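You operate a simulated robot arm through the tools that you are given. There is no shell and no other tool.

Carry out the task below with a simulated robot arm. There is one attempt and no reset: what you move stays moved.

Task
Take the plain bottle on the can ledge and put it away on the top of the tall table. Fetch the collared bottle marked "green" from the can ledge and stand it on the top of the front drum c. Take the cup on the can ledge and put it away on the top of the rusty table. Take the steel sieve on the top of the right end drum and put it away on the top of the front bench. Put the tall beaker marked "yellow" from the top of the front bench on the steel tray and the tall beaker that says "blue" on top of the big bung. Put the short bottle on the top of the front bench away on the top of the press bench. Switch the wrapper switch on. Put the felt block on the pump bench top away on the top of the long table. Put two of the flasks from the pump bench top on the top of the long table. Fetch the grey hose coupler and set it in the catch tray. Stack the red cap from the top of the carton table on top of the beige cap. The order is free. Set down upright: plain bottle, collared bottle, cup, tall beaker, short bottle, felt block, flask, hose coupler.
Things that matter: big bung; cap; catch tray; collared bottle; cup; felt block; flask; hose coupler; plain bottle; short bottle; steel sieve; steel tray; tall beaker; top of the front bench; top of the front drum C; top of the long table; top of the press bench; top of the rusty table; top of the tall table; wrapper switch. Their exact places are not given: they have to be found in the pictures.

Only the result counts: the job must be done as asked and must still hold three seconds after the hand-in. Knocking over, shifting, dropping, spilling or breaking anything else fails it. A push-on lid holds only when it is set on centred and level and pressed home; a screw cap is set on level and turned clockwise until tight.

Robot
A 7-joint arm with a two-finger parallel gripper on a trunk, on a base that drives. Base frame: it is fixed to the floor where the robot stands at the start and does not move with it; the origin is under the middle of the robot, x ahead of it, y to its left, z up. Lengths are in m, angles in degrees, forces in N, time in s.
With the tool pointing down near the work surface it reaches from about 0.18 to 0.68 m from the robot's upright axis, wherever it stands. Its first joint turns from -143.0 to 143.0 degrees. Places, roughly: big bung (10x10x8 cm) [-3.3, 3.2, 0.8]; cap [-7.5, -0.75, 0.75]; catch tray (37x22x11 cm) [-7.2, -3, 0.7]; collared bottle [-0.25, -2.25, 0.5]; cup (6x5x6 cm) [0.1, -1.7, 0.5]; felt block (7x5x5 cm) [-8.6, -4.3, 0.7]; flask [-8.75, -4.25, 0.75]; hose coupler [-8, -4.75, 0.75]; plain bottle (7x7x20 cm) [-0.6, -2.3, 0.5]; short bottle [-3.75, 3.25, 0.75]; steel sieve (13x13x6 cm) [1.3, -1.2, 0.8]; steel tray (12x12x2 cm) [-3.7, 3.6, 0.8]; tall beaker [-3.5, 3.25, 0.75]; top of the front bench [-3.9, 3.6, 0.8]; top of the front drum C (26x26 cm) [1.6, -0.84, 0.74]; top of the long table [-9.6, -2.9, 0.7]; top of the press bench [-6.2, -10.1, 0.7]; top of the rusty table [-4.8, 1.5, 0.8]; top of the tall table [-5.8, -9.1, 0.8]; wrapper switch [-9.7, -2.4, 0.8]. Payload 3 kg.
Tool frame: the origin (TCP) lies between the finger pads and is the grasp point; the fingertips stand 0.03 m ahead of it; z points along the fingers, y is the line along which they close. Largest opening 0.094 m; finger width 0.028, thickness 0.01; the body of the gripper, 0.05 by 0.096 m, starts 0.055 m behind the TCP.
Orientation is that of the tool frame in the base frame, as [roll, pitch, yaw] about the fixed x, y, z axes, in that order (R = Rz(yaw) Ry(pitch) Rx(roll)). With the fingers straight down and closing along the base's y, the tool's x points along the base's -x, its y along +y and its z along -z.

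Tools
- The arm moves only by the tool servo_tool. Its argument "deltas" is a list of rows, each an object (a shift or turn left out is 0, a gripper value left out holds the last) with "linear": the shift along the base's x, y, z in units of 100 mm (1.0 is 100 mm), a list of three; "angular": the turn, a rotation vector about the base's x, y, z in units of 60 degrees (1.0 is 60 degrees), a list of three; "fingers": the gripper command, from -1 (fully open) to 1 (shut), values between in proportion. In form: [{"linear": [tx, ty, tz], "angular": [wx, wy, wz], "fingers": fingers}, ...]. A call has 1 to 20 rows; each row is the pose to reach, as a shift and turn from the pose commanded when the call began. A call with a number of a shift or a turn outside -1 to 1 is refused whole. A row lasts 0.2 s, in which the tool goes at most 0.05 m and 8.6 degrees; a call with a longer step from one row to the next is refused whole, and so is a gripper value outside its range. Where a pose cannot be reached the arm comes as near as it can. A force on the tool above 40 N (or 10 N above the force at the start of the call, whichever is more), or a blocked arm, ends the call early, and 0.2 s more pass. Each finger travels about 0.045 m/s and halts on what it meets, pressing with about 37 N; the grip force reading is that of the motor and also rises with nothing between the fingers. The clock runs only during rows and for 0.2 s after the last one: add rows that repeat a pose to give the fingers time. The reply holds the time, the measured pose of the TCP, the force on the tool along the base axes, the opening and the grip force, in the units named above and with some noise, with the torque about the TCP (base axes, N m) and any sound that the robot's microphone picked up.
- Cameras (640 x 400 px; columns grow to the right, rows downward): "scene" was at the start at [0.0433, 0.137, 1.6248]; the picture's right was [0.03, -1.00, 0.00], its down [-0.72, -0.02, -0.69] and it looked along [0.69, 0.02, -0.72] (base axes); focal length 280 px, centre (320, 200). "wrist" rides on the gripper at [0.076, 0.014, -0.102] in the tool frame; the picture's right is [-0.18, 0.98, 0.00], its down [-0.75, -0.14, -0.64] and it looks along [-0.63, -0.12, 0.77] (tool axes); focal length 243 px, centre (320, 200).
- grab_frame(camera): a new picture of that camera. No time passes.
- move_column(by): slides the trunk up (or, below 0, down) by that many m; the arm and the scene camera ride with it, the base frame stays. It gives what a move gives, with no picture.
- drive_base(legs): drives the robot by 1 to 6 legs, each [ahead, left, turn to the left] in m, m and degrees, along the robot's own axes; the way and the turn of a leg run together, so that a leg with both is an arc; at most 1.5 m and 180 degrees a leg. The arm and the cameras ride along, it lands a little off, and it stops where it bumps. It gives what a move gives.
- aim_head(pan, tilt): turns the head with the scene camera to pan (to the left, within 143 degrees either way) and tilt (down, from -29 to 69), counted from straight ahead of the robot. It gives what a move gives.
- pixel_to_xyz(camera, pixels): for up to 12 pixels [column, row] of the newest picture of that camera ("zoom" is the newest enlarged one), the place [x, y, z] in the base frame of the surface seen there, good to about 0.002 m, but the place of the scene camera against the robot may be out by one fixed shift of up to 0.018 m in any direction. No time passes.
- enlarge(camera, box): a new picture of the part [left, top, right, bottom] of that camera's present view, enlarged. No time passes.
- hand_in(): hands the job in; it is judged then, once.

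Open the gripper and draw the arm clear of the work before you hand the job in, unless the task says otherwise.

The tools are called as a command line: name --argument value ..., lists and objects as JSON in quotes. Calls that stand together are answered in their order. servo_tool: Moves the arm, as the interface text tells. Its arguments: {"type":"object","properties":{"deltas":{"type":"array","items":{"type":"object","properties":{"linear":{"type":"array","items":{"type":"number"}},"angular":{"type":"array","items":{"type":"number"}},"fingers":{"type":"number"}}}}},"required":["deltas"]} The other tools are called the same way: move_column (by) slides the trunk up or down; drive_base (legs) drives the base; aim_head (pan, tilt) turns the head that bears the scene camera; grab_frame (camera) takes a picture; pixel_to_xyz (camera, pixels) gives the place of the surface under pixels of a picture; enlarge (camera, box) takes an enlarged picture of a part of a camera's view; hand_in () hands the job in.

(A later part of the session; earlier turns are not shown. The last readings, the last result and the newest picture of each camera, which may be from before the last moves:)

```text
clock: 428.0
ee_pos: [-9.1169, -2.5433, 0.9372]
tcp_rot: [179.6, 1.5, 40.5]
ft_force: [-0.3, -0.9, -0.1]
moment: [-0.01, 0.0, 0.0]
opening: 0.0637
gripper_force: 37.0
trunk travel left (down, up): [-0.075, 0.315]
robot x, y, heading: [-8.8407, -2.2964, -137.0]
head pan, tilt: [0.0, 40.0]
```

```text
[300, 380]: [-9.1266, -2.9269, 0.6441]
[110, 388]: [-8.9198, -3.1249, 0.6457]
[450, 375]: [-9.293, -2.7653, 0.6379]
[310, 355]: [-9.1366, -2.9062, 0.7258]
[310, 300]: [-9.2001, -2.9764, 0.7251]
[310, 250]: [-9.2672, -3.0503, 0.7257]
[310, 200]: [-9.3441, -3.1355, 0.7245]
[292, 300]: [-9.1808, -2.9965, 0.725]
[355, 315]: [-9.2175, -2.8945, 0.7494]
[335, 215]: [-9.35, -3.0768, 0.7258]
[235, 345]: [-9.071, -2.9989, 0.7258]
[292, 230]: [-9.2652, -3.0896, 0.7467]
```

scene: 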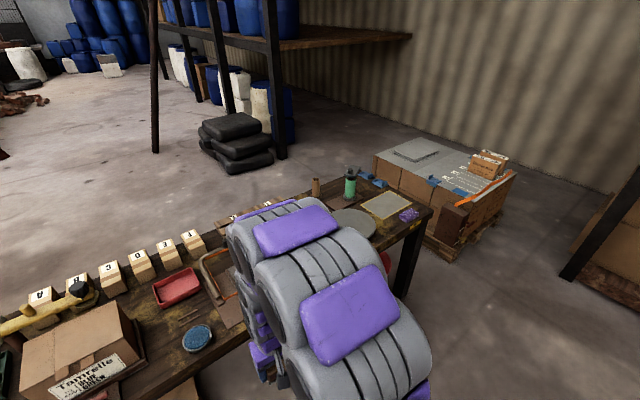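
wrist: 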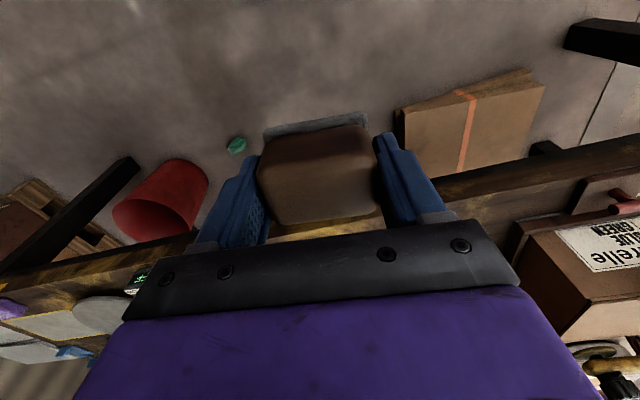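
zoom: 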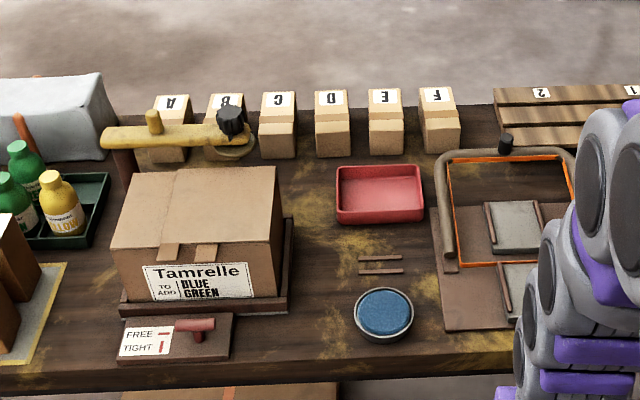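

The strip is ~9 cm wide, so I'll place things there with the fingers closing front-to-back. I raise the arm, rotate the tool 90°, then move the base closer.

servo_tool --deltas '[{"linear": [0, 0, 0.3]}, {"linear": [0, 0, 0.6]}, {"linear": [0, 0, 0.95], "angular": [0, 0, 0.13]}, {"linear": [0, 0, 0.95], "angular": [0, 0, 0.26]}, {"linear": [0, 0, 0.95], "angular": [0, 0, 0.39]}, {"linear": [0, 0, 0.95], "angular": [0, 0, 0.52]}, {"linear": [0, 0, 0.95], "angular": [0, 0, 0.65]}, {"linear": [0, 0, 0.95], "angular": [0, 0, 0.78]}, {"linear": [0, 0, 0.95], "angular": [0, 0, 0.91]}, {"linear": [0, 0, 0.95], "angular": [0, 0, 1.0]}]'

servo_tool --deltas '[{"angular": [0, 0, 0.13]}, {"angular": [0, 0, 0.26]}, {"angular": [0, 0, 0.39]}, {"angular": [0, 0, 0.5]}, {"angular": [0, 0, 0.5]}]'

grab_frame --camera "wrist"

grab_frame --camera "scene"

```text
clock: 430.2
ee_pos: [-9.1173, -2.5432, 1.0332]
tcp_rot: [179.7, 1.3, 100.6]
ft_force: [0.6, -0.3, -1.5]
moment: [-0.01, 0.0, 0.02]
opening: 0.0638
gripper_force: 37.1
trunk travel left (down, up): [-0.075, 0.315]
robot x, y, heading: [-8.8396, -2.2957, -137.2]
head pan, tilt: [0.0, 40.0]
```

```text
clock: 431.4
ee_pos: [-9.1168, -2.5437, 1.0319]
tcp_rot: [179.7, 1.4, 130.4]
ft_force: [-0.3, -0.8, -1.0]
moment: [-0.03, 0.01, -0.02]
opening: 0.0638
gripper_force: 37.3
trunk travel left (down, up): [-0.075, 0.315]
robot x, y, heading: [-8.8384, -2.3012, -136.6]
head pan, tilt: [0.0, 40.0]
```

```text
taken
```

wrist: 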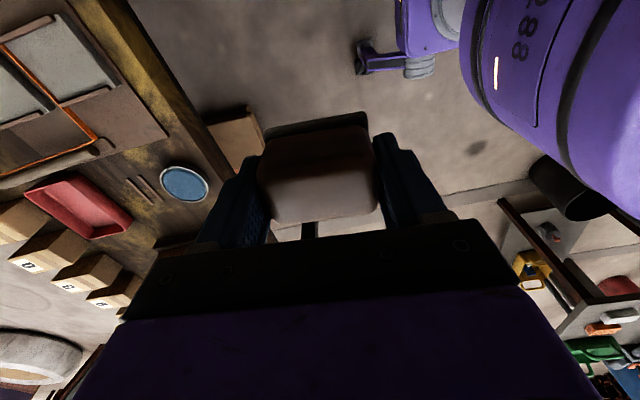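

```text
taken
```

scene: 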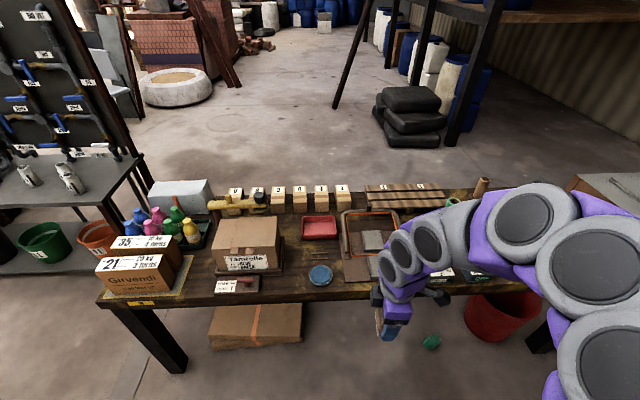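

The wrist camera now sits on the bowl side, as wanted. I check the flat carton under the table, then drive ahead 0.26 and left 0.19.

pixel_to_xyz --camera "scene" --pixels '[[300, 345], [220, 348], [302, 310], [432, 342], [255, 325]]'

drive_base --legs '[[0, 0.19, 0], [0.25, 0, 0]]'

grab_frame --camera "wrist"

aim_head --pan 15 --tilt 55

grab_frame --camera "scene"

```text
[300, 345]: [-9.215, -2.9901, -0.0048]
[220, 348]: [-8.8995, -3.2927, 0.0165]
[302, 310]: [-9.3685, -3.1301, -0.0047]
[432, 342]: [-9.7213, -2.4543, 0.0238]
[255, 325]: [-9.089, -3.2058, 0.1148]
```

```text
clock: 434.3
ee_pos: [-9.1682, -2.8513, 1.0324]
tcp_rot: [179.6, 1.5, 130.6]
ft_force: [-0.8, -0.1, -0.2]
moment: [0.04, -0.03, 0.02]
opening: 0.0636
gripper_force: 37.1
trunk travel left (down, up): [-0.075, 0.315]
robot x, y, heading: [-8.8896, -2.6097, -137.0]
head pan, tilt: [0.0, 40.0]
```

```text
taken
```

wrist: 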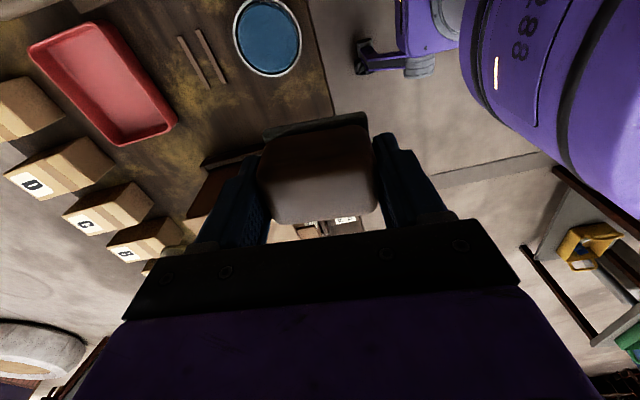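

```text
clock: 435.1
ee_pos: [-9.1674, -2.8517, 1.0326]
tcp_rot: [179.8, 1.5, 130.6]
ft_force: [0.1, 0.2, -1.8]
moment: [0.01, 0.0, 0.02]
opening: 0.0637
gripper_force: 37.7
trunk travel left (down, up): [-0.075, 0.315]
robot x, y, heading: [-8.8897, -2.6056, -136.9]
head pan, tilt: [15.0, 55.0]
```

```text
taken
```

scene: 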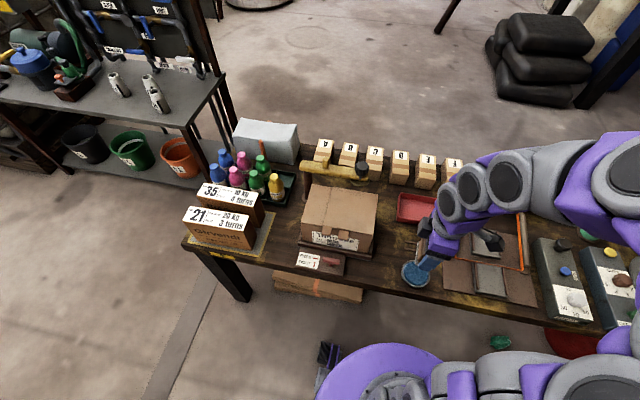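

I query accurate wrist coordinates of the bowl, red tray, sticks, the carton-tray corner (205,162), and free surface points.

pixel_to_xyz --camera "wrist" --pixels '[[237, 40], [268, 75], [225, 80], [200, 60], [120, 140], [170, 122], [205, 162], [258, 152], [230, 110], [180, 150], [325, 90], [300, 100]]'

```text
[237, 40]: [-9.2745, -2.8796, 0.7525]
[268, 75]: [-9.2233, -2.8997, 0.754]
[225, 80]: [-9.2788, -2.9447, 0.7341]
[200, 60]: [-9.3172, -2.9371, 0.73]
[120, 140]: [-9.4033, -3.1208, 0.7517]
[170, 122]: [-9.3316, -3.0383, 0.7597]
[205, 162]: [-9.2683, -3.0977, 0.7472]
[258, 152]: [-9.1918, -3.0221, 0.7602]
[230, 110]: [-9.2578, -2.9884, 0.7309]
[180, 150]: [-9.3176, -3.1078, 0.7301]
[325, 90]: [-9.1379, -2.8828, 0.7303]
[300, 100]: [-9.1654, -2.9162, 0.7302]
```

Free strip A 4.522–4.61. I'll put the felt block at about (-9.301,-3.070). I check the yellow lever's knob (362,168 in scene) for clearance, then move over at height.

pixel_to_xyz --camera "scene" --pixels '[[362, 168], [345, 172], [375, 200], [372, 240], [360, 160]]'

servo_tool --deltas '[{"linear": [-0.2, -0.4, 0]}, {"linear": [-0.45, -0.8, 0]}, {"linear": [-0.65, -1.0, 0]}]'

servo_tool --deltas '[{"linear": [-0.25, -0.4, 0]}, {"linear": [-0.5, -0.8, 0]}, {"linear": [-0.69, -1.0, 0]}, {"linear": [-0.69, -1.0, 0]}]'

grab_frame --camera "wrist"

grab_frame --camera "scene"

```text
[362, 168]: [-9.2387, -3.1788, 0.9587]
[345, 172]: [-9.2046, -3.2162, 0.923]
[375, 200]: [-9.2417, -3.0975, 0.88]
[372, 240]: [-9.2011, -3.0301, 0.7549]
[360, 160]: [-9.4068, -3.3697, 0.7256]
```

```text
clock: 435.9
ee_pos: [-9.2312, -2.9522, 1.0314]
tcp_rot: [179.7, 1.5, 130.5]
ft_force: [-0.3, 0.0, -0.9]
moment: [-0.01, -0.02, 0.04]
opening: 0.0637
gripper_force: 37.0
trunk travel left (down, up): [-0.075, 0.315]
robot x, y, heading: [-8.8896, -2.6074, -137.0]
head pan, tilt: [15.0, 55.0]
```

```text
clock: 436.9
ee_pos: [-9.301, -3.0511, 1.0321]
tcp_rot: [179.6, 1.4, 130.7]
ft_force: [0.9, 0.4, -0.8]
moment: [0.0, 0.02, -0.01]
opening: 0.0636
gripper_force: 36.7
trunk travel left (down, up): [-0.075, 0.315]
robot x, y, heading: [-8.8883, -2.6048, -137.1]
head pan, tilt: [15.0, 55.0]
```

```text
taken
```

wrist: 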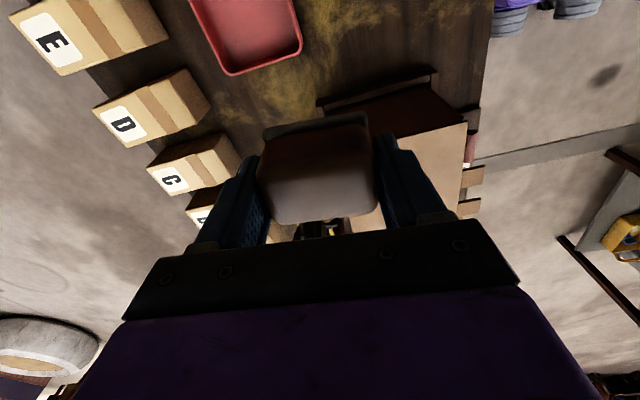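

```text
taken
```

scene: 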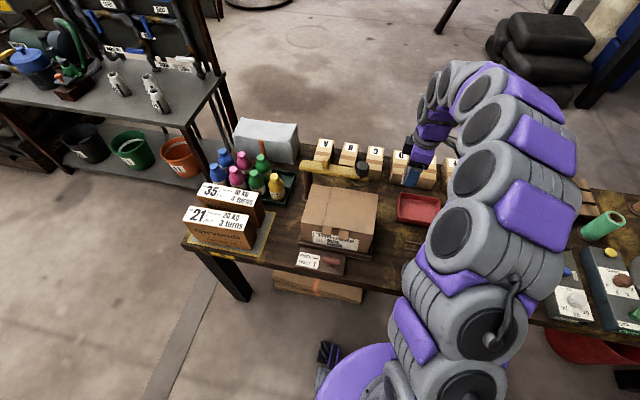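

The carton is taller (0.88) than thought, so I shift away from it: target (-9.285,-3.030). I move there and descend to z≈0.85, then look.

servo_tool --deltas '[{"linear": [0.16, 0.21, 0]}, {"linear": [0.16, 0.21, -0.4]}, {"linear": [0.16, 0.21, -0.8]}, {"linear": [0.16, 0.21, -1.0]}]'

servo_tool --deltas '[{"linear": [0, 0, -0.3]}, {"linear": [0, 0, -0.6]}, {"linear": [0, 0, -0.8]}]'

grab_frame --camera "wrist"

grab_frame --camera "scene"

```text
clock: 437.9
ee_pos: [-9.2839, -3.0307, 0.9306]
tcp_rot: [179.6, 1.4, 130.6]
ft_force: [0.1, 0.7, -0.8]
moment: [0.02, 0.0, 0.03]
opening: 0.0639
gripper_force: 37.2
trunk travel left (down, up): [-0.075, 0.315]
robot x, y, heading: [-8.8866, -2.6068, -137.1]
head pan, tilt: [15.0, 55.0]
```

```text
clock: 438.7
ee_pos: [-9.2849, -3.03, 0.8516]
tcp_rot: [179.6, 1.3, 130.7]
ft_force: [-0.1, 0.4, -0.5]
moment: [0.02, 0.01, -0.02]
opening: 0.0638
gripper_force: 37.4
trunk travel left (down, up): [-0.075, 0.315]
robot x, y, heading: [-8.8875, -2.6044, -136.8]
head pan, tilt: [15.0, 55.0]
```

```text
taken
```

wrist: 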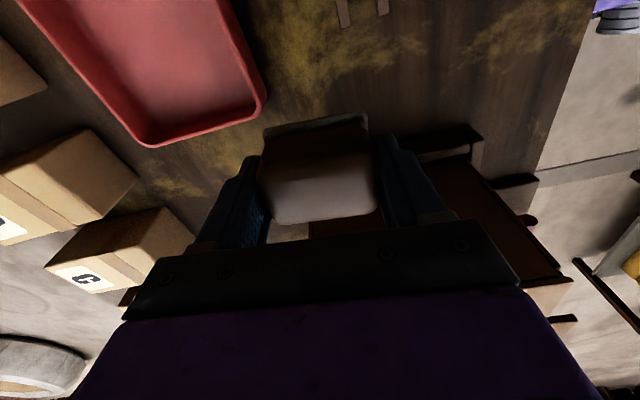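

```text
taken
```

scene: 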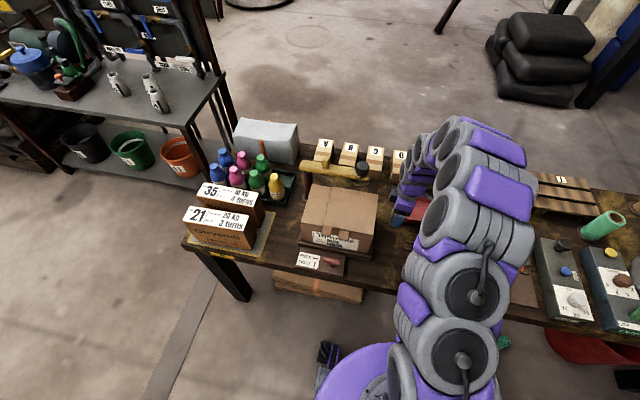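

I check the carton-tray's edge near the gripper in this view: points (430,145), (470,128), (480,150), and the red tray's corner.

pixel_to_xyz --camera "wrist" --pixels '[[425, 140], [470, 127], [480, 150], [440, 125], [400, 120], [258, 115], [250, 80], [150, 145], [300, 80], [395, 60], [540, 180], [240, 140]]'

```text
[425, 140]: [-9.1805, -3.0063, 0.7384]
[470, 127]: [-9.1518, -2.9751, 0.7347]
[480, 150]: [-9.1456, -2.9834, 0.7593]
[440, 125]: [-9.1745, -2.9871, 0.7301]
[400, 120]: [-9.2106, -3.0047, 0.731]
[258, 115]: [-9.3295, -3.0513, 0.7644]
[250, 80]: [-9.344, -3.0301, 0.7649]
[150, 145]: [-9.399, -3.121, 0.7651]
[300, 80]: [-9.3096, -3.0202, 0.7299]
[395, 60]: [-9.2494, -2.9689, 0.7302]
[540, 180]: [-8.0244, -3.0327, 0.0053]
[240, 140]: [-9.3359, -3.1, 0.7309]
```

Margins hold (tray edge 3 cm away, red tray 1.5 cm behind). I lower to contact.

servo_tool --deltas '[{"linear": [0, 0, -0.3]}, {"linear": [0, 0, -0.6]}, {"linear": [0, 0, -0.75]}, {"linear": [0, 0, -0.79]}, {"linear": [0, 0, -0.81]}, {"linear": [0, 0, -0.825]}]'

```text
clock: 440.1
ee_pos: [-9.2849, -3.0302, 0.7702]
tcp_rot: [179.6, 1.4, 130.5]
ft_force: [-0.3, -0.1, -1.6]
moment: [0.02, 0.06, 0.04]
opening: 0.0634
gripper_force: 37.3
trunk travel left (down, up): [-0.075, 0.315]
robot x, y, heading: [-8.8907, -2.6048, -137.1]
head pan, tilt: [15.0, 55.0]
```

No contact yet at 0.770; a few more 1 mm steps.

servo_tool --deltas '[{"linear": [0, 0, -0.01]}, {"linear": [0, 0, -0.02]}, {"linear": [0, 0, -0.03]}, {"linear": [0, 0, -0.035]}]'

```text
clock: 441.1
ee_pos: [-9.2845, -3.0308, 0.7686]
tcp_rot: [179.9, 1.3, 130.6]
ft_force: [-0.3, -1.6, 34.8]
moment: [-0.03, 0.07, 0.03]
opening: 0.0642
gripper_force: 37.2
trunk travel left (down, up): [-0.075, 0.315]
robot x, y, heading: [-8.8898, -2.6042, -136.7]
head pan, tilt: [15.0, 55.0]
```

Contact. I relieve 1.5 mm, open moderately (0.08 m), and rise.

servo_tool --deltas '[{"linear": [0, 0, 0.015]}, {"linear": [0, 0, 0.015], "fingers": -0.5}, {"linear": [0, 0, 0.015], "fingers": -0.7}, {"linear": [0, 0, 0.015], "fingers": -0.7}, {"linear": [0, 0, 0.015], "fingers": -0.7}]'

servo_tool --deltas '[{"linear": [0, 0, 0.15]}, {"linear": [0, 0, 0.5]}, {"linear": [0, 0, 0.95]}, {"linear": [0, 0, 1.0]}]'

servo_tool --deltas '[{"linear": [0, 0, 0.4]}, {"linear": [0, 0, 0.8]}, {"linear": [0, 0, 1.0], "fingers": -1}]'

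grab_frame --camera "wrist"

```text
clock: 442.3
ee_pos: [-9.2832, -3.031, 0.7667]
tcp_rot: [179.7, 1.4, 130.6]
ft_force: [0.7, 0.4, -0.4]
moment: [-0.01, -0.06, 0.04]
opening: 0.0797
gripper_force: 0.1
trunk travel left (down, up): [-0.075, 0.315]
robot x, y, heading: [-8.8904, -2.6038, -136.7]
head pan, tilt: [15.0, 55.0]
```

```text
clock: 443.3
ee_pos: [-9.2853, -3.0313, 0.8676]
tcp_rot: [179.8, 1.4, 130.7]
ft_force: [-0.3, -0.9, -0.5]
moment: [-0.02, 0.0, 0.02]
opening: 0.0798
gripper_force: 0.1
trunk travel left (down, up): [-0.075, 0.315]
robot x, y, heading: [-8.8865, -2.6059, -136.7]
head pan, tilt: [15.0, 55.0]
```

```text
clock: 444.1
ee_pos: [-9.2842, -3.029, 0.9681]
tcp_rot: [179.7, 1.4, 130.6]
ft_force: [-1.1, 0.2, -0.1]
moment: [0.01, -0.02, 0.0]
opening: 0.0941
gripper_force: 0.1
trunk travel left (down, up): [-0.075, 0.315]
robot x, y, heading: [-8.8922, -2.6036, -136.9]
head pan, tilt: [15.0, 55.0]
```

```text
taken
```

wrist: 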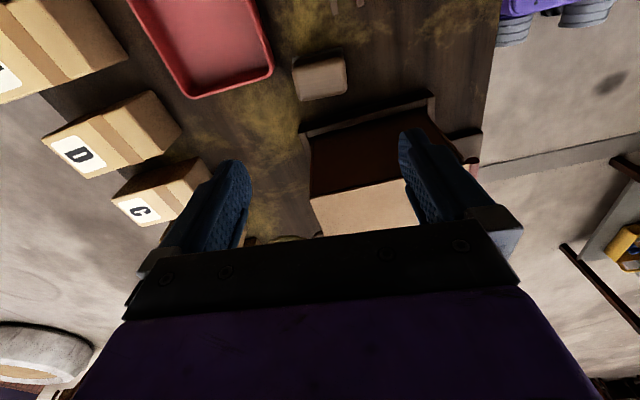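

The felt block is set down. Next the wrapper switch: I raise and retract the arm, turn the tool back −90°, and slide right along the table to look.

servo_tool --deltas '[{"linear": [0, 0, 0.4], "angular": [0, 0, -0.1]}, {"linear": [0.2, 0.2, 0.7], "angular": [0, 0, -0.24]}, {"linear": [0.5, 0.5, 0.7], "angular": [0, 0, -0.38]}, {"linear": [0.8, 0.8, 0.7], "angular": [0, 0, -0.52]}, {"linear": [1.0, 1.0, 0.7], "angular": [0, 0, -0.66]}, {"linear": [1.0, 1.0, 0.7], "angular": [0, 0, -0.8]}, {"linear": [1.0, 1.0, 0.7], "angular": [0, 0, -0.94]}, {"linear": [1.0, 1.0, 0.7], "angular": [0, 0, -1.0]}]'

servo_tool --deltas '[{"angular": [0, 0, -0.13]}, {"angular": [0, 0, -0.26]}, {"angular": [0, 0, -0.39]}, {"angular": [0, 0, -0.48]}]'

drive_base --legs '[[-0.1, 0, 0], [0, -0.7, 0]]'

aim_head --pan 5 --tilt 45

grab_frame --camera "scene"

grab_frame --camera "wrist"

```text
clock: 445.9
ee_pos: [-9.1838, -2.9304, 1.038]
tcp_rot: [179.8, 1.4, 70.5]
ft_force: [0.4, 0.1, -0.1]
moment: [0.01, 0.01, -0.01]
opening: 0.094
gripper_force: 0.0
trunk travel left (down, up): [-0.075, 0.315]
robot x, y, heading: [-8.8895, -2.6051, -136.9]
head pan, tilt: [15.0, 55.0]
```

```text
clock: 446.9
ee_pos: [-9.1856, -2.93, 1.0388]
tcp_rot: [179.8, 1.4, 41.8]
ft_force: [-0.3, 0.0, -0.3]
moment: [0.0, 0.02, 0.01]
opening: 0.0937
gripper_force: 0.1
trunk travel left (down, up): [-0.075, 0.315]
robot x, y, heading: [-8.8885, -2.6056, -136.7]
head pan, tilt: [15.0, 55.0]
```

```text
clock: 451.5
ee_pos: [-9.591, -2.3538, 1.0382]
tcp_rot: [179.9, 1.5, 42.0]
ft_force: [-0.5, -0.5, -0.6]
moment: [0.02, 0.01, 0.02]
opening: 0.0939
gripper_force: 0.1
trunk travel left (down, up): [-0.075, 0.315]
robot x, y, heading: [-9.2966, -2.0265, -136.6]
head pan, tilt: [15.0, 55.0]
```

```text
clock: 452.2
ee_pos: [-9.5893, -2.3519, 1.0389]
tcp_rot: [179.8, 1.4, 41.8]
ft_force: [-1.2, -0.4, 0.5]
moment: [-0.01, 0.0, 0.02]
opening: 0.0939
gripper_force: 0.1
trunk travel left (down, up): [-0.075, 0.315]
robot x, y, heading: [-9.2959, -2.0247, -136.5]
head pan, tilt: [5.0, 45.0]
```

```text
taken
```

scene: 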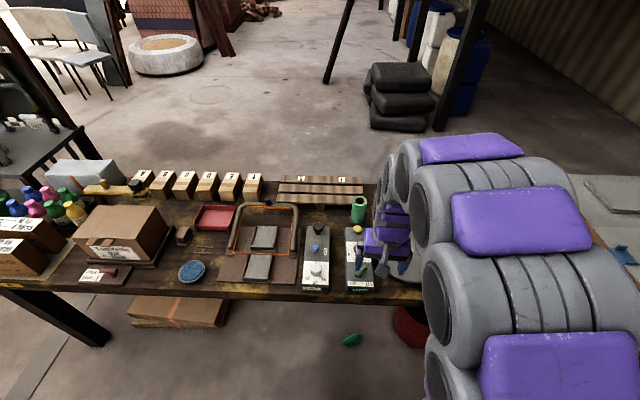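

```text
taken
```

wrist: 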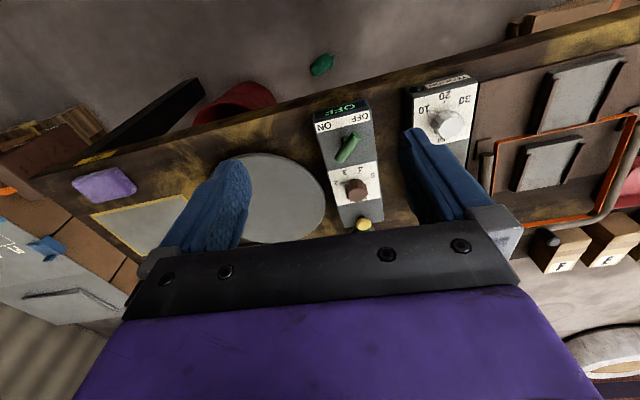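

The box at wrist (345,150) has a green OFF/ON lever. I enlarge to read it.

enlarge --camera "wrist" --box '[290, 80, 490, 240]'

enlarge --camera "scene" --box '[290, 190, 400, 300]'

```text
2.50 times, centred on (390, 160) of wrist
```

zoom: 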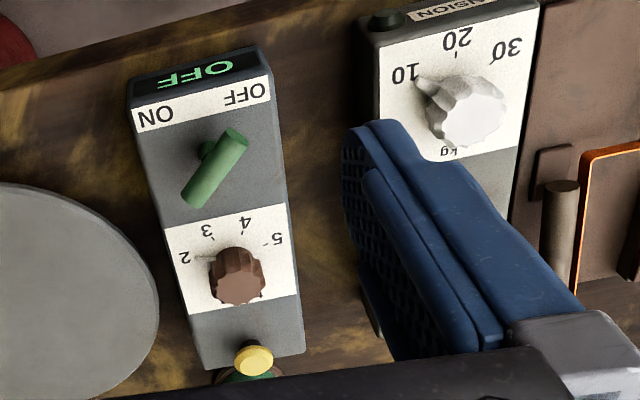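

```text
3.64 times, centred on (345, 245) of scene
```

zoom: 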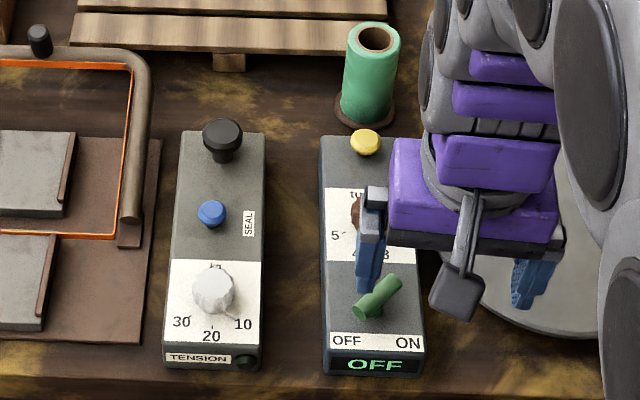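

The display reads OFF; the green lever's near end points at OFF. I zoom further and measure it.

enlarge --camera "wrist" --box '[310, 95, 390, 185]'

pixel_to_xyz --camera "zoom" --pixels '[[345, 160], [300, 220], [255, 270], [325, 190], [240, 200], [230, 100], [420, 70], [300, 300], [150, 130], [480, 100], [290, 240], [265, 180]]'

```text
4.44 times, centred on (350, 140) of wrist
```

zoom: 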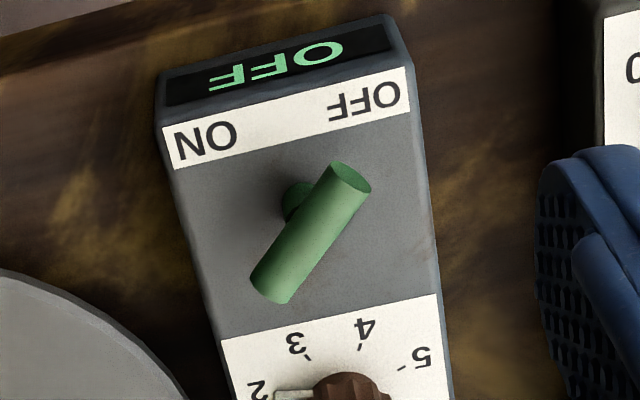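

```text
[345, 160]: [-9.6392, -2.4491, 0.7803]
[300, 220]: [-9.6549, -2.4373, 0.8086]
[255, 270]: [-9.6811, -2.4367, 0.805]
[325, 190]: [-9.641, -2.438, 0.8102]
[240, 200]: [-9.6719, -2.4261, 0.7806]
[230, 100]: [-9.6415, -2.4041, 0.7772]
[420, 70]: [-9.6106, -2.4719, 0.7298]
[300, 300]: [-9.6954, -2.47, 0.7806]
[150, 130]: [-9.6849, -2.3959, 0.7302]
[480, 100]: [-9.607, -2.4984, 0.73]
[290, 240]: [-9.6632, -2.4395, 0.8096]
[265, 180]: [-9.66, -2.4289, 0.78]
```

The bar lies along x with its near end toward OFF; turning +90° about z points it at ON. Pivot ≈(-9.658,-2.441), bar z≈0.80. I move above with yaw 0 and narrowed fingers to check.

servo_tool --deltas '[{"linear": [-0.2, -0.25, 0], "angular": [0, 0, -0.13], "fingers": 0}, {"linear": [-0.4, -0.5, 0], "angular": [0, 0, -0.26], "fingers": 0}, {"linear": [-0.69, -0.8, 0], "angular": [0, 0, -0.39], "fingers": 0}, {"linear": [-0.69, -0.89, -0.2], "angular": [0, 0, -0.52], "fingers": 0}, {"linear": [-0.69, -0.89, -0.6], "angular": [0, 0, -0.65], "fingers": 0}, {"linear": [-0.69, -0.89, -1.0], "angular": [0, 0, -0.697], "fingers": 0}, {"linear": [-0.69, -0.89, -1.0], "angular": [0, 0, -0.697], "fingers": 0}]'

grab_frame --camera "wrist"

enlarge --camera "wrist" --box '[260, 60, 380, 180]'

```text
clock: 453.8
ee_pos: [-9.6602, -2.4391, 0.9394]
tcp_rot: [179.6, 1.5, 0.1]
ft_force: [0.2, -0.8, 0.6]
moment: [0.0, 0.0, 0.05]
opening: 0.0471
gripper_force: 0.1
trunk travel left (down, up): [-0.075, 0.315]
robot x, y, heading: [-9.2969, -2.0293, -136.6]
head pan, tilt: [5.0, 45.0]
```

```text
taken
```

wrist: 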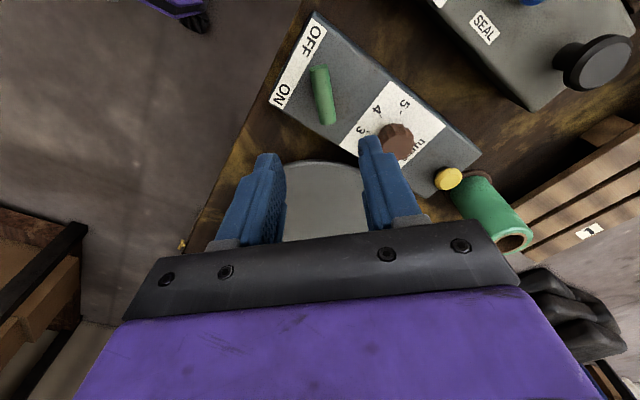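

```text
3.33 times, centred on (320, 120) of wrist
```

zoom: 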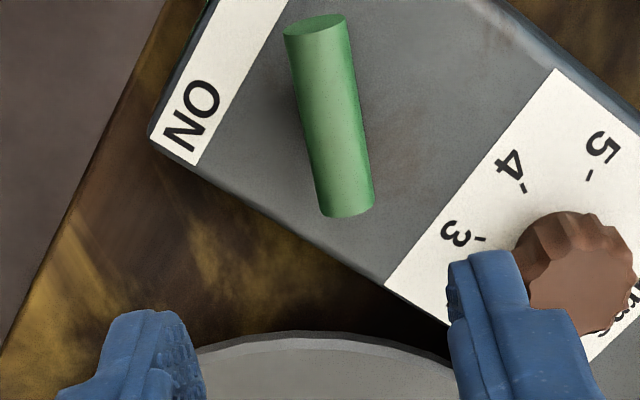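

Bar is aligned with the tool; its centre is ≈(-9.655,-2.442). I check the brown knob's place relative to the right finger.

pixel_to_xyz --camera "zoom" --pixels '[[570, 250], [520, 240], [320, 25], [350, 200], [335, 110], [455, 265], [600, 320]]'

```text
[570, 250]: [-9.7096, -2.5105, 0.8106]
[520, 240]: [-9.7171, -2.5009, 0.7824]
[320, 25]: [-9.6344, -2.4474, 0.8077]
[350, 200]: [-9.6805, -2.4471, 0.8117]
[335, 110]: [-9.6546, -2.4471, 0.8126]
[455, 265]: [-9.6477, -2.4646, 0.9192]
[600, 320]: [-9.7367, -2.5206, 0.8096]
```

Bar centre refined to (-9.657,-2.4455); the knob is clear. I shift and descend to z 0.816, then narrow the fingers to ~0.02.

servo_tool --deltas '[{"linear": [0.03, -0.064, 0]}, {"linear": [0.03, -0.064, -0.4]}, {"linear": [0.03, -0.064, -0.8]}, {"linear": [0.03, -0.064, -1.0]}]'

servo_tool --deltas '[{"linear": [0, 0, -0.1]}, {"linear": [0, 0, -0.18]}, {"linear": [0, 0, -0.23]}, {"linear": [0, 0, -0.23], "fingers": 0.3}, {"linear": [0, 0, -0.23], "fingers": 0.6}, {"linear": [0, 0, -0.23], "fingers": 0.6}]'

grab_frame --camera "wrist"

```text
clock: 454.8
ee_pos: [-9.6571, -2.4474, 0.8377]
tcp_rot: [179.9, 1.4, 0.1]
ft_force: [0.1, 0.6, 0.8]
moment: [0.0, -0.02, 0.02]
opening: 0.0469
gripper_force: 0.0
trunk travel left (down, up): [-0.075, 0.315]
robot x, y, heading: [-9.2953, -2.0243, -136.4]
head pan, tilt: [5.0, 45.0]
```

```text
clock: 456.2
ee_pos: [-9.6564, -2.4463, 0.8146]
tcp_rot: [179.7, 1.6, 0.1]
ft_force: [0.2, 1.5, 0.8]
moment: [0.01, 0.0, 0.02]
opening: 0.0195
gripper_force: 0.6
trunk travel left (down, up): [-0.075, 0.315]
robot x, y, heading: [-9.299, -2.0273, -136.3]
head pan, tilt: [5.0, 45.0]
```

```text
taken
```

wrist: 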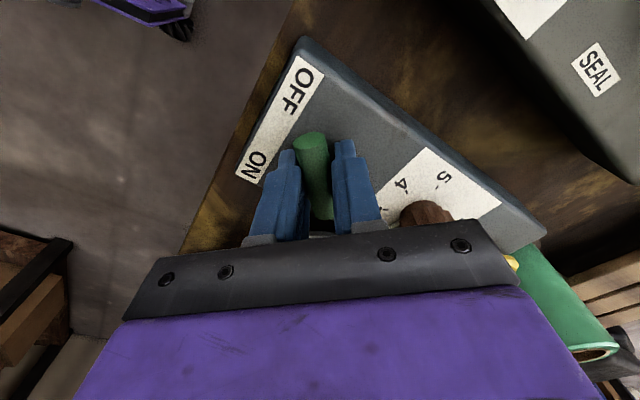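

The bar is between the fingers. I rotate +60° first, watching torque, then check.

servo_tool --deltas '[{"angular": [0, 0, 0.12]}, {"angular": [0, 0, 0.24]}, {"angular": [0, 0, 0.36]}, {"angular": [0, 0, 0.48]}, {"angular": [0, 0, 0.6]}, {"angular": [0, 0, 0.72]}, {"angular": [0, 0, 0.84]}, {"angular": [0, 0, 0.96]}]'

grab_frame --camera "wrist"

enlarge --camera "scene" --box '[320, 210, 410, 300]'

```text
clock: 458.0
ee_pos: [-9.6571, -2.4459, 0.8162]
tcp_rot: [179.8, 1.6, 57.8]
ft_force: [-1.2, 2.0, 0.6]
moment: [-0.02, 0.03, 0.01]
opening: 0.0202
gripper_force: 1.7
trunk travel left (down, up): [-0.075, 0.315]
robot x, y, heading: [-9.297, -2.0241, -136.5]
head pan, tilt: [5.0, 45.0]
```

```text
taken
```

wrist: 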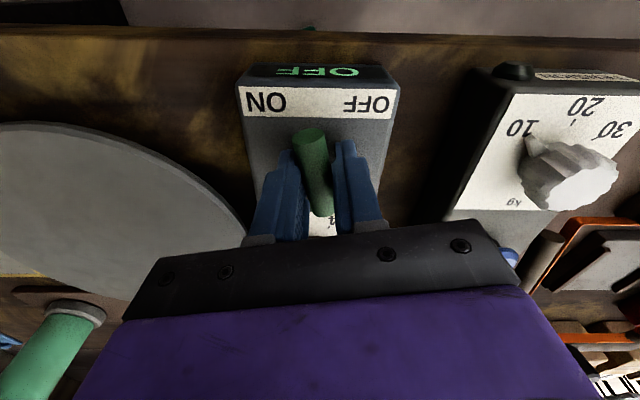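

```text
4.44 times, centred on (365, 255) of scene
```

zoom: 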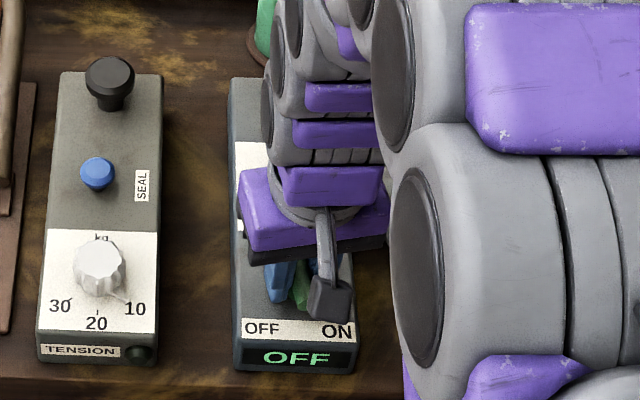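

The bar turns with the tool; display still OFF. I continue another +40°.

servo_tool --deltas '[{"angular": [0, 0, 0.12]}, {"angular": [0, 0, 0.24]}, {"angular": [0, 0, 0.36]}, {"angular": [0, 0, 0.48]}, {"angular": [0, 0, 0.6]}, {"angular": [0, 0, 0.66]}]'

grab_frame --camera "wrist"

enlarge --camera "scene" --box '[320, 210, 410, 300]'

```text
clock: 459.4
ee_pos: [-9.6586, -2.4453, 0.8157]
tcp_rot: [179.7, 1.6, 97.4]
ft_force: [-5.3, 1.7, -2.1]
moment: [0.04, 0.06, -0.12]
opening: 0.0219
gripper_force: 3.3
trunk travel left (down, up): [-0.075, 0.315]
robot x, y, heading: [-9.2972, -2.0243, -137.0]
head pan, tilt: [5.0, 45.0]
```

```text
taken
```

wrist: 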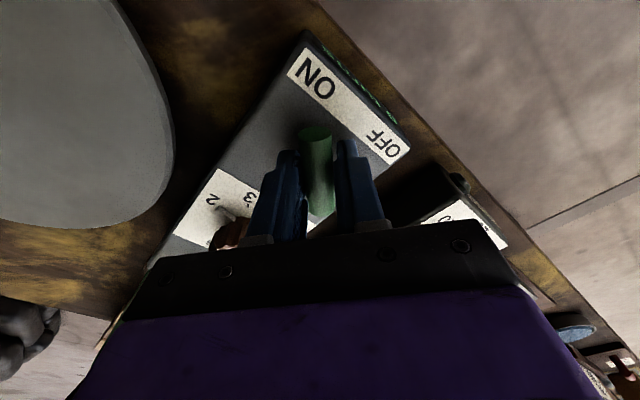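

```text
4.44 times, centred on (365, 255) of scene
```

zoom: 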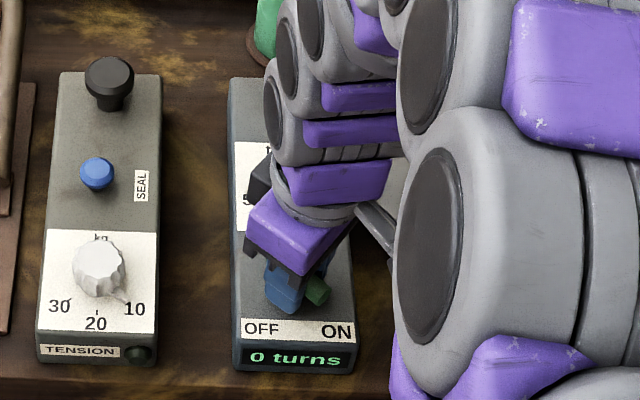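

The display now shows "0 turns": the wrapper is on. I open the fingers gently and rise.

servo_tool --deltas '[{"angular": [0, 0, -0.05], "fingers": 0.4}, {"angular": [0, 0, -0.05], "fingers": 0}, {"angular": [0, 0, -0.05], "fingers": 0}, {"angular": [0, 0, -0.05], "linear": [0, 0, 0.3]}, {"angular": [0, 0, -0.05], "linear": [0, 0, 0.7]}, {"angular": [0, 0, -0.05], "linear": [0, 0, 1.0]}]'

servo_tool --deltas '[{"linear": [0, 0, 0.4], "angular": [0, 0, -0.1]}, {"linear": [0.2, 0.2, 0.8], "angular": [0, 0, -0.24]}, {"linear": [0.5, 0.5, 1.0], "angular": [0, 0, -0.38]}, {"linear": [0.8, 0.8, 1.0], "angular": [0, 0, -0.52]}, {"linear": [1.0, 1.0, 1.0], "angular": [0, 0, -0.66]}, {"linear": [1.0, 1.0, 1.0], "angular": [0, 0, -0.8]}, {"linear": [1.0, 1.0, 1.0], "angular": [0, 0, -0.87], "fingers": -1}, {"linear": [1.0, 1.0, 1.0], "angular": [0, 0, -0.87], "fingers": -1}]'

enlarge --camera "scene" --box '[290, 190, 400, 300]'

```text
clock: 460.8
ee_pos: [-9.656, -2.446, 0.9147]
tcp_rot: [179.7, 1.4, 94.3]
ft_force: [1.0, -0.2, 0.1]
moment: [0.03, 0.01, -0.01]
opening: 0.0468
gripper_force: 0.0
trunk travel left (down, up): [-0.075, 0.315]
robot x, y, heading: [-9.2962, -2.0249, -136.5]
head pan, tilt: [5.0, 45.0]
```

```text
clock: 462.6
ee_pos: [-9.5568, -2.3474, 1.0164]
tcp_rot: [179.8, 1.5, 42.0]
ft_force: [0.0, 1.0, -0.3]
moment: [0.02, 0.02, 0.05]
opening: 0.0939
gripper_force: 0.1
trunk travel left (down, up): [-0.075, 0.315]
robot x, y, heading: [-9.2977, -2.0251, -137.0]
head pan, tilt: [5.0, 45.0]
```

```text
3.64 times, centred on (345, 245) of scene
```

zoom: 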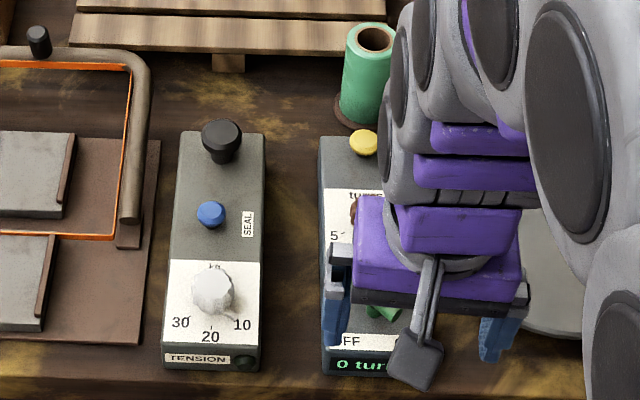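

The switch is on. I return to the pump bench for the flasks by the same way.

drive_base --legs '[[-0.1, 0, 0], [0, 1.5, 0], [0.68, 0.627, 0]]'

grab_frame --camera "wrist"

```text
clock: 475.2
ee_pos: [-8.5254, -4.2902, 1.0156]
tcp_rot: [179.8, 1.4, 42.2]
ft_force: [0.8, -0.1, 1.0]
moment: [0.0, 0.01, -0.02]
opening: 0.094
gripper_force: 0.0
trunk travel left (down, up): [-0.075, 0.315]
robot x, y, heading: [-8.2648, -3.9657, -136.6]
head pan, tilt: [5.0, 45.0]
```

```text
taken
```

wrist: 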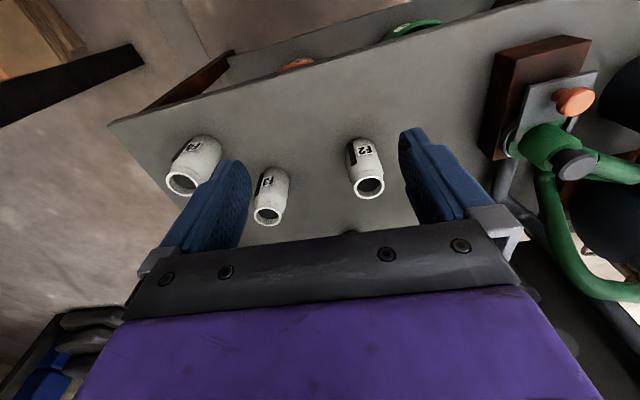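

F2's mouth is at wrist (369,187); centre (-8.617,-4.441), top 0.816. I move above it to z≈0.9 and check.

servo_tool --deltas '[{"linear": [-0.25, -0.4, 0]}, {"linear": [-0.5, -0.8, 0]}, {"linear": [-0.7, -1.0, -0.3]}, {"linear": [-0.92, -1.0, -0.7]}, {"linear": [-0.92, -1.0, -1.0]}]'

servo_tool --deltas '[{"linear": [0, -0.3, 0]}, {"linear": [0, -0.51, 0]}, {"linear": [0, -0.51, 0]}]'

grab_frame --camera "wrist"

enlarge --camera "wrist" --box '[260, 70, 380, 180]'

```text
clock: 476.4
ee_pos: [-8.617, -4.3903, 0.9142]
tcp_rot: [179.7, 1.3, 42.2]
ft_force: [-0.2, 0.4, 0.4]
moment: [0.01, 0.03, 0.0]
opening: 0.0941
gripper_force: 0.1
trunk travel left (down, up): [-0.075, 0.315]
robot x, y, heading: [-8.2654, -3.972, -136.9]
head pan, tilt: [5.0, 45.0]
```

```text
clock: 477.2
ee_pos: [-8.6172, -4.4414, 0.9144]
tcp_rot: [179.8, 1.5, 42.2]
ft_force: [0.0, 0.5, 0.1]
moment: [-0.01, 0.04, -0.01]
opening: 0.094
gripper_force: 0.2
trunk travel left (down, up): [-0.075, 0.315]
robot x, y, heading: [-8.2645, -3.9677, -136.5]
head pan, tilt: [5.0, 45.0]
```

```text
taken
```

wrist: 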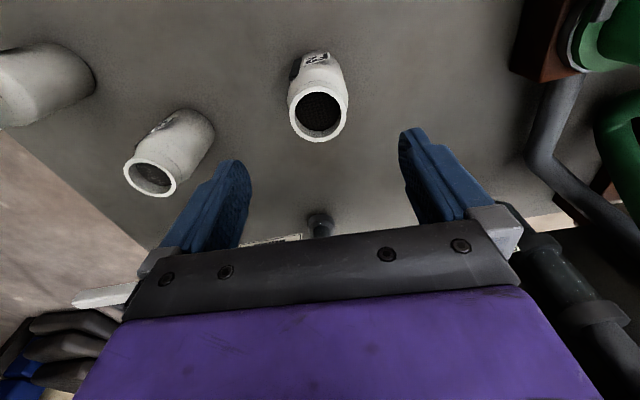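

```text
3.64 times, centred on (320, 125) of wrist
```

zoom: 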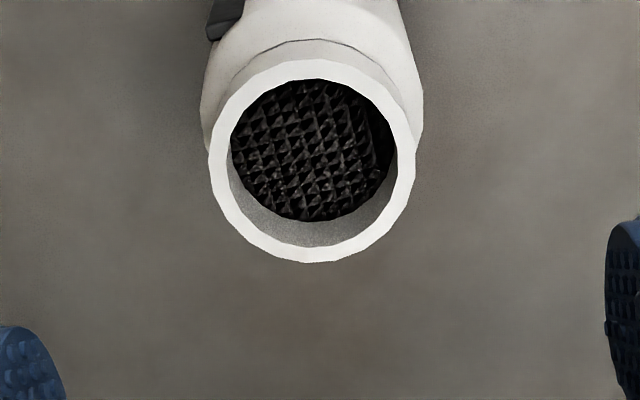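

F2 holds dark granules, nearly centred under the tool. I check the pipe tap at (318,222) ahead before descending.

pixel_to_xyz --camera "wrist" --pixels '[[318, 218], [320, 230], [270, 240], [345, 105], [292, 105], [318, 140], [540, 160]]'

```text
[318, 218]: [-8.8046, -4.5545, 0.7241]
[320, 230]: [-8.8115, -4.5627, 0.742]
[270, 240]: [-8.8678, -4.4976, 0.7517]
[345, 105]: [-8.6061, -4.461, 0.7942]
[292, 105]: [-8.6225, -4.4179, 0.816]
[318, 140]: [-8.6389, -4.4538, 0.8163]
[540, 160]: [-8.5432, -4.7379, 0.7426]
```

Clear by 0.2 m. I descend to z 0.772 and close on the flask's body.

servo_tool --deltas '[{"linear": [0, 0, -0.4]}, {"linear": [0, 0, -0.8]}, {"linear": [0, 0, -1.0]}]'

servo_tool --deltas '[{"linear": [0, 0, -0.3]}, {"linear": [0, 0, -0.42]}, {"linear": [0, 0, -0.42], "fingers": -0.5}, {"linear": [0, 0, -0.42], "fingers": 0}, {"linear": [0, 0, -0.42], "fingers": 0.5}, {"linear": [0, 0, -0.42], "fingers": 1}, {"linear": [0, 0, -0.42], "fingers": 1}, {"linear": [0, 0, -0.42], "fingers": 1}]'

servo_tool --deltas '[{"linear": [0, 0, 0.05]}, {"linear": [0, 0, 0.2]}, {"linear": [0, 0, 0.4]}, {"linear": [0, 0, 0.6]}, {"linear": [0, 0, 0.8]}, {"linear": [0, 0, 1.0]}]'

grab_frame --camera "wrist"

```text
clock: 478.0
ee_pos: [-8.6175, -4.4402, 0.8142]
tcp_rot: [179.8, 1.4, 42.1]
ft_force: [0.0, 0.9, 0.2]
moment: [-0.01, 0.01, -0.02]
opening: 0.0943
gripper_force: 0.1
trunk travel left (down, up): [-0.075, 0.315]
robot x, y, heading: [-8.2654, -3.9698, -136.8]
head pan, tilt: [5.0, 45.0]
```

```text
clock: 479.8
ee_pos: [-8.6171, -4.44, 0.7733]
tcp_rot: [179.8, 1.4, 42.2]
ft_force: [-1.2, 0.3, -0.6]
moment: [0.01, 0.03, 0.02]
opening: 0.0575
gripper_force: 36.6
trunk travel left (down, up): [-0.075, 0.315]
robot x, y, heading: [-8.2619, -3.967, -136.5]
head pan, tilt: [5.0, 45.0]
```

```text
clock: 481.2
ee_pos: [-8.6161, -4.4406, 0.8751]
tcp_rot: [179.8, 1.4, 42.2]
ft_force: [-0.4, -0.8, -0.5]
moment: [-0.02, 0.0, -0.02]
opening: 0.0574
gripper_force: 37.0
trunk travel left (down, up): [-0.075, 0.315]
robot x, y, heading: [-8.266, -3.9702, -136.8]
head pan, tilt: [5.0, 45.0]
```

```text
taken
```

wrist: 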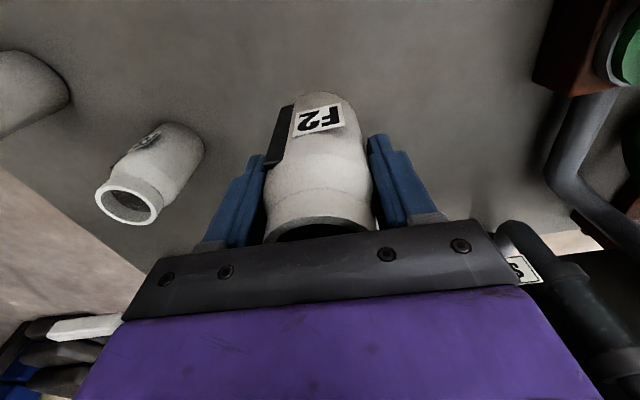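

F2 is held. I raise it, retract, rotate the tool gently to yaw 130°, then drive to the long table.

servo_tool --deltas '[{"linear": [0, 0, 0.3]}, {"linear": [0, 0, 0.6]}, {"linear": [0, 0, 1.0]}, {"linear": [0.2, 0.2, 1.0], "angular": [0, 0, 0.1]}, {"linear": [0.4, 0.4, 1.0], "angular": [0, 0, 0.2]}, {"linear": [0.6, 0.6, 1.0], "angular": [0, 0, 0.3]}, {"linear": [0.8, 0.8, 1.0], "angular": [0, 0, 0.4]}, {"linear": [1.0, 1.0, 1.0], "angular": [0, 0, 0.5]}, {"linear": [1.0, 1.0, 1.0], "angular": [0, 0, 0.6]}, {"linear": [1.0, 1.0, 1.0], "angular": [0, 0, 0.7]}, {"linear": [1.0, 1.0, 1.0], "angular": [0, 0, 0.8]}, {"linear": [1.0, 1.0, 1.0], "angular": [0, 0, 0.9]}, {"linear": [1.0, 1.0, 1.0], "angular": [0, 0, 1.0]}]'

servo_tool --deltas '[{"linear": [0, 0, 0.1], "angular": [0, 0, 0.1]}, {"linear": [0, 0, 0.2], "angular": [0, 0, 0.2]}, {"linear": [0, 0, 0.3], "angular": [0, 0, 0.3]}, {"linear": [0, 0, 0.5], "angular": [0, 0, 0.4]}, {"linear": [0, 0, 0.5], "angular": [0, 0, 0.47]}]'

drive_base --legs '[[-0.734, -0.604, 0], [0, -0.815, 0], [0.25, 0, 0]]'

grab_frame --camera "wrist"

aim_head --pan 15 --tilt 55

grab_frame --camera "scene"

```text
clock: 484.0
ee_pos: [-8.516, -4.3406, 0.9739]
tcp_rot: [179.7, 1.5, 102.2]
ft_force: [1.1, 0.4, -0.4]
moment: [0.0, -0.03, 0.0]
opening: 0.0571
gripper_force: 36.9
trunk travel left (down, up): [-0.075, 0.315]
robot x, y, heading: [-8.2644, -3.9717, -136.7]
head pan, tilt: [5.0, 45.0]
```

```text
clock: 485.2
ee_pos: [-8.5166, -4.3407, 1.0251]
tcp_rot: [179.7, 1.5, 130.4]
ft_force: [0.3, -0.5, -1.0]
moment: [0.06, -0.01, 0.01]
opening: 0.0571
gripper_force: 36.7
trunk travel left (down, up): [-0.075, 0.315]
robot x, y, heading: [-8.2669, -3.9672, -136.7]
head pan, tilt: [5.0, 45.0]
```

```text
clock: 495.6
ee_pos: [-9.1415, -2.9815, 1.023]
tcp_rot: [179.6, 1.5, 130.9]
ft_force: [-1.0, 0.6, -0.6]
moment: [-0.04, 0.02, 0.03]
opening: 0.0573
gripper_force: 36.7
trunk travel left (down, up): [-0.075, 0.315]
robot x, y, heading: [-8.8915, -2.6077, -136.2]
head pan, tilt: [5.0, 45.0]
```

```text
taken
```

wrist: 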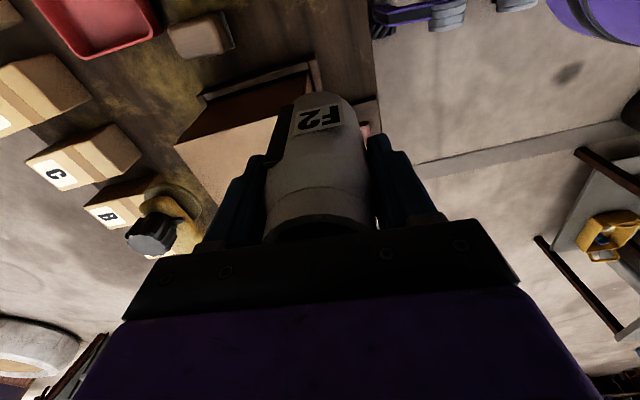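

```text
clock: 496.3
ee_pos: [-9.1405, -2.9789, 1.0232]
tcp_rot: [179.7, 1.5, 130.9]
ft_force: [0.8, 0.7, -1.0]
moment: [-0.03, 0.0, -0.01]
opening: 0.0573
gripper_force: 36.8
trunk travel left (down, up): [-0.075, 0.315]
robot x, y, heading: [-8.8959, -2.6053, -136.2]
head pan, tilt: [15.0, 55.0]
```

```text
taken
```

scene: 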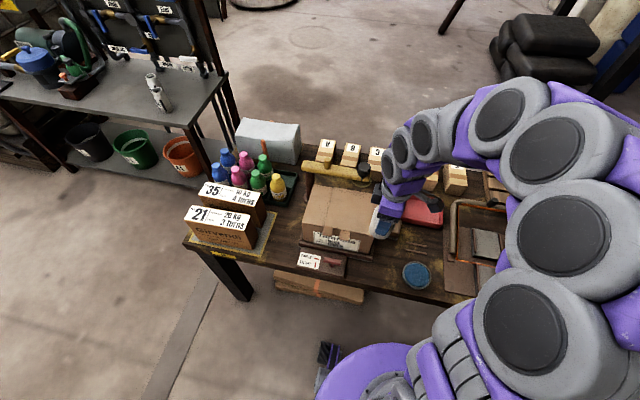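

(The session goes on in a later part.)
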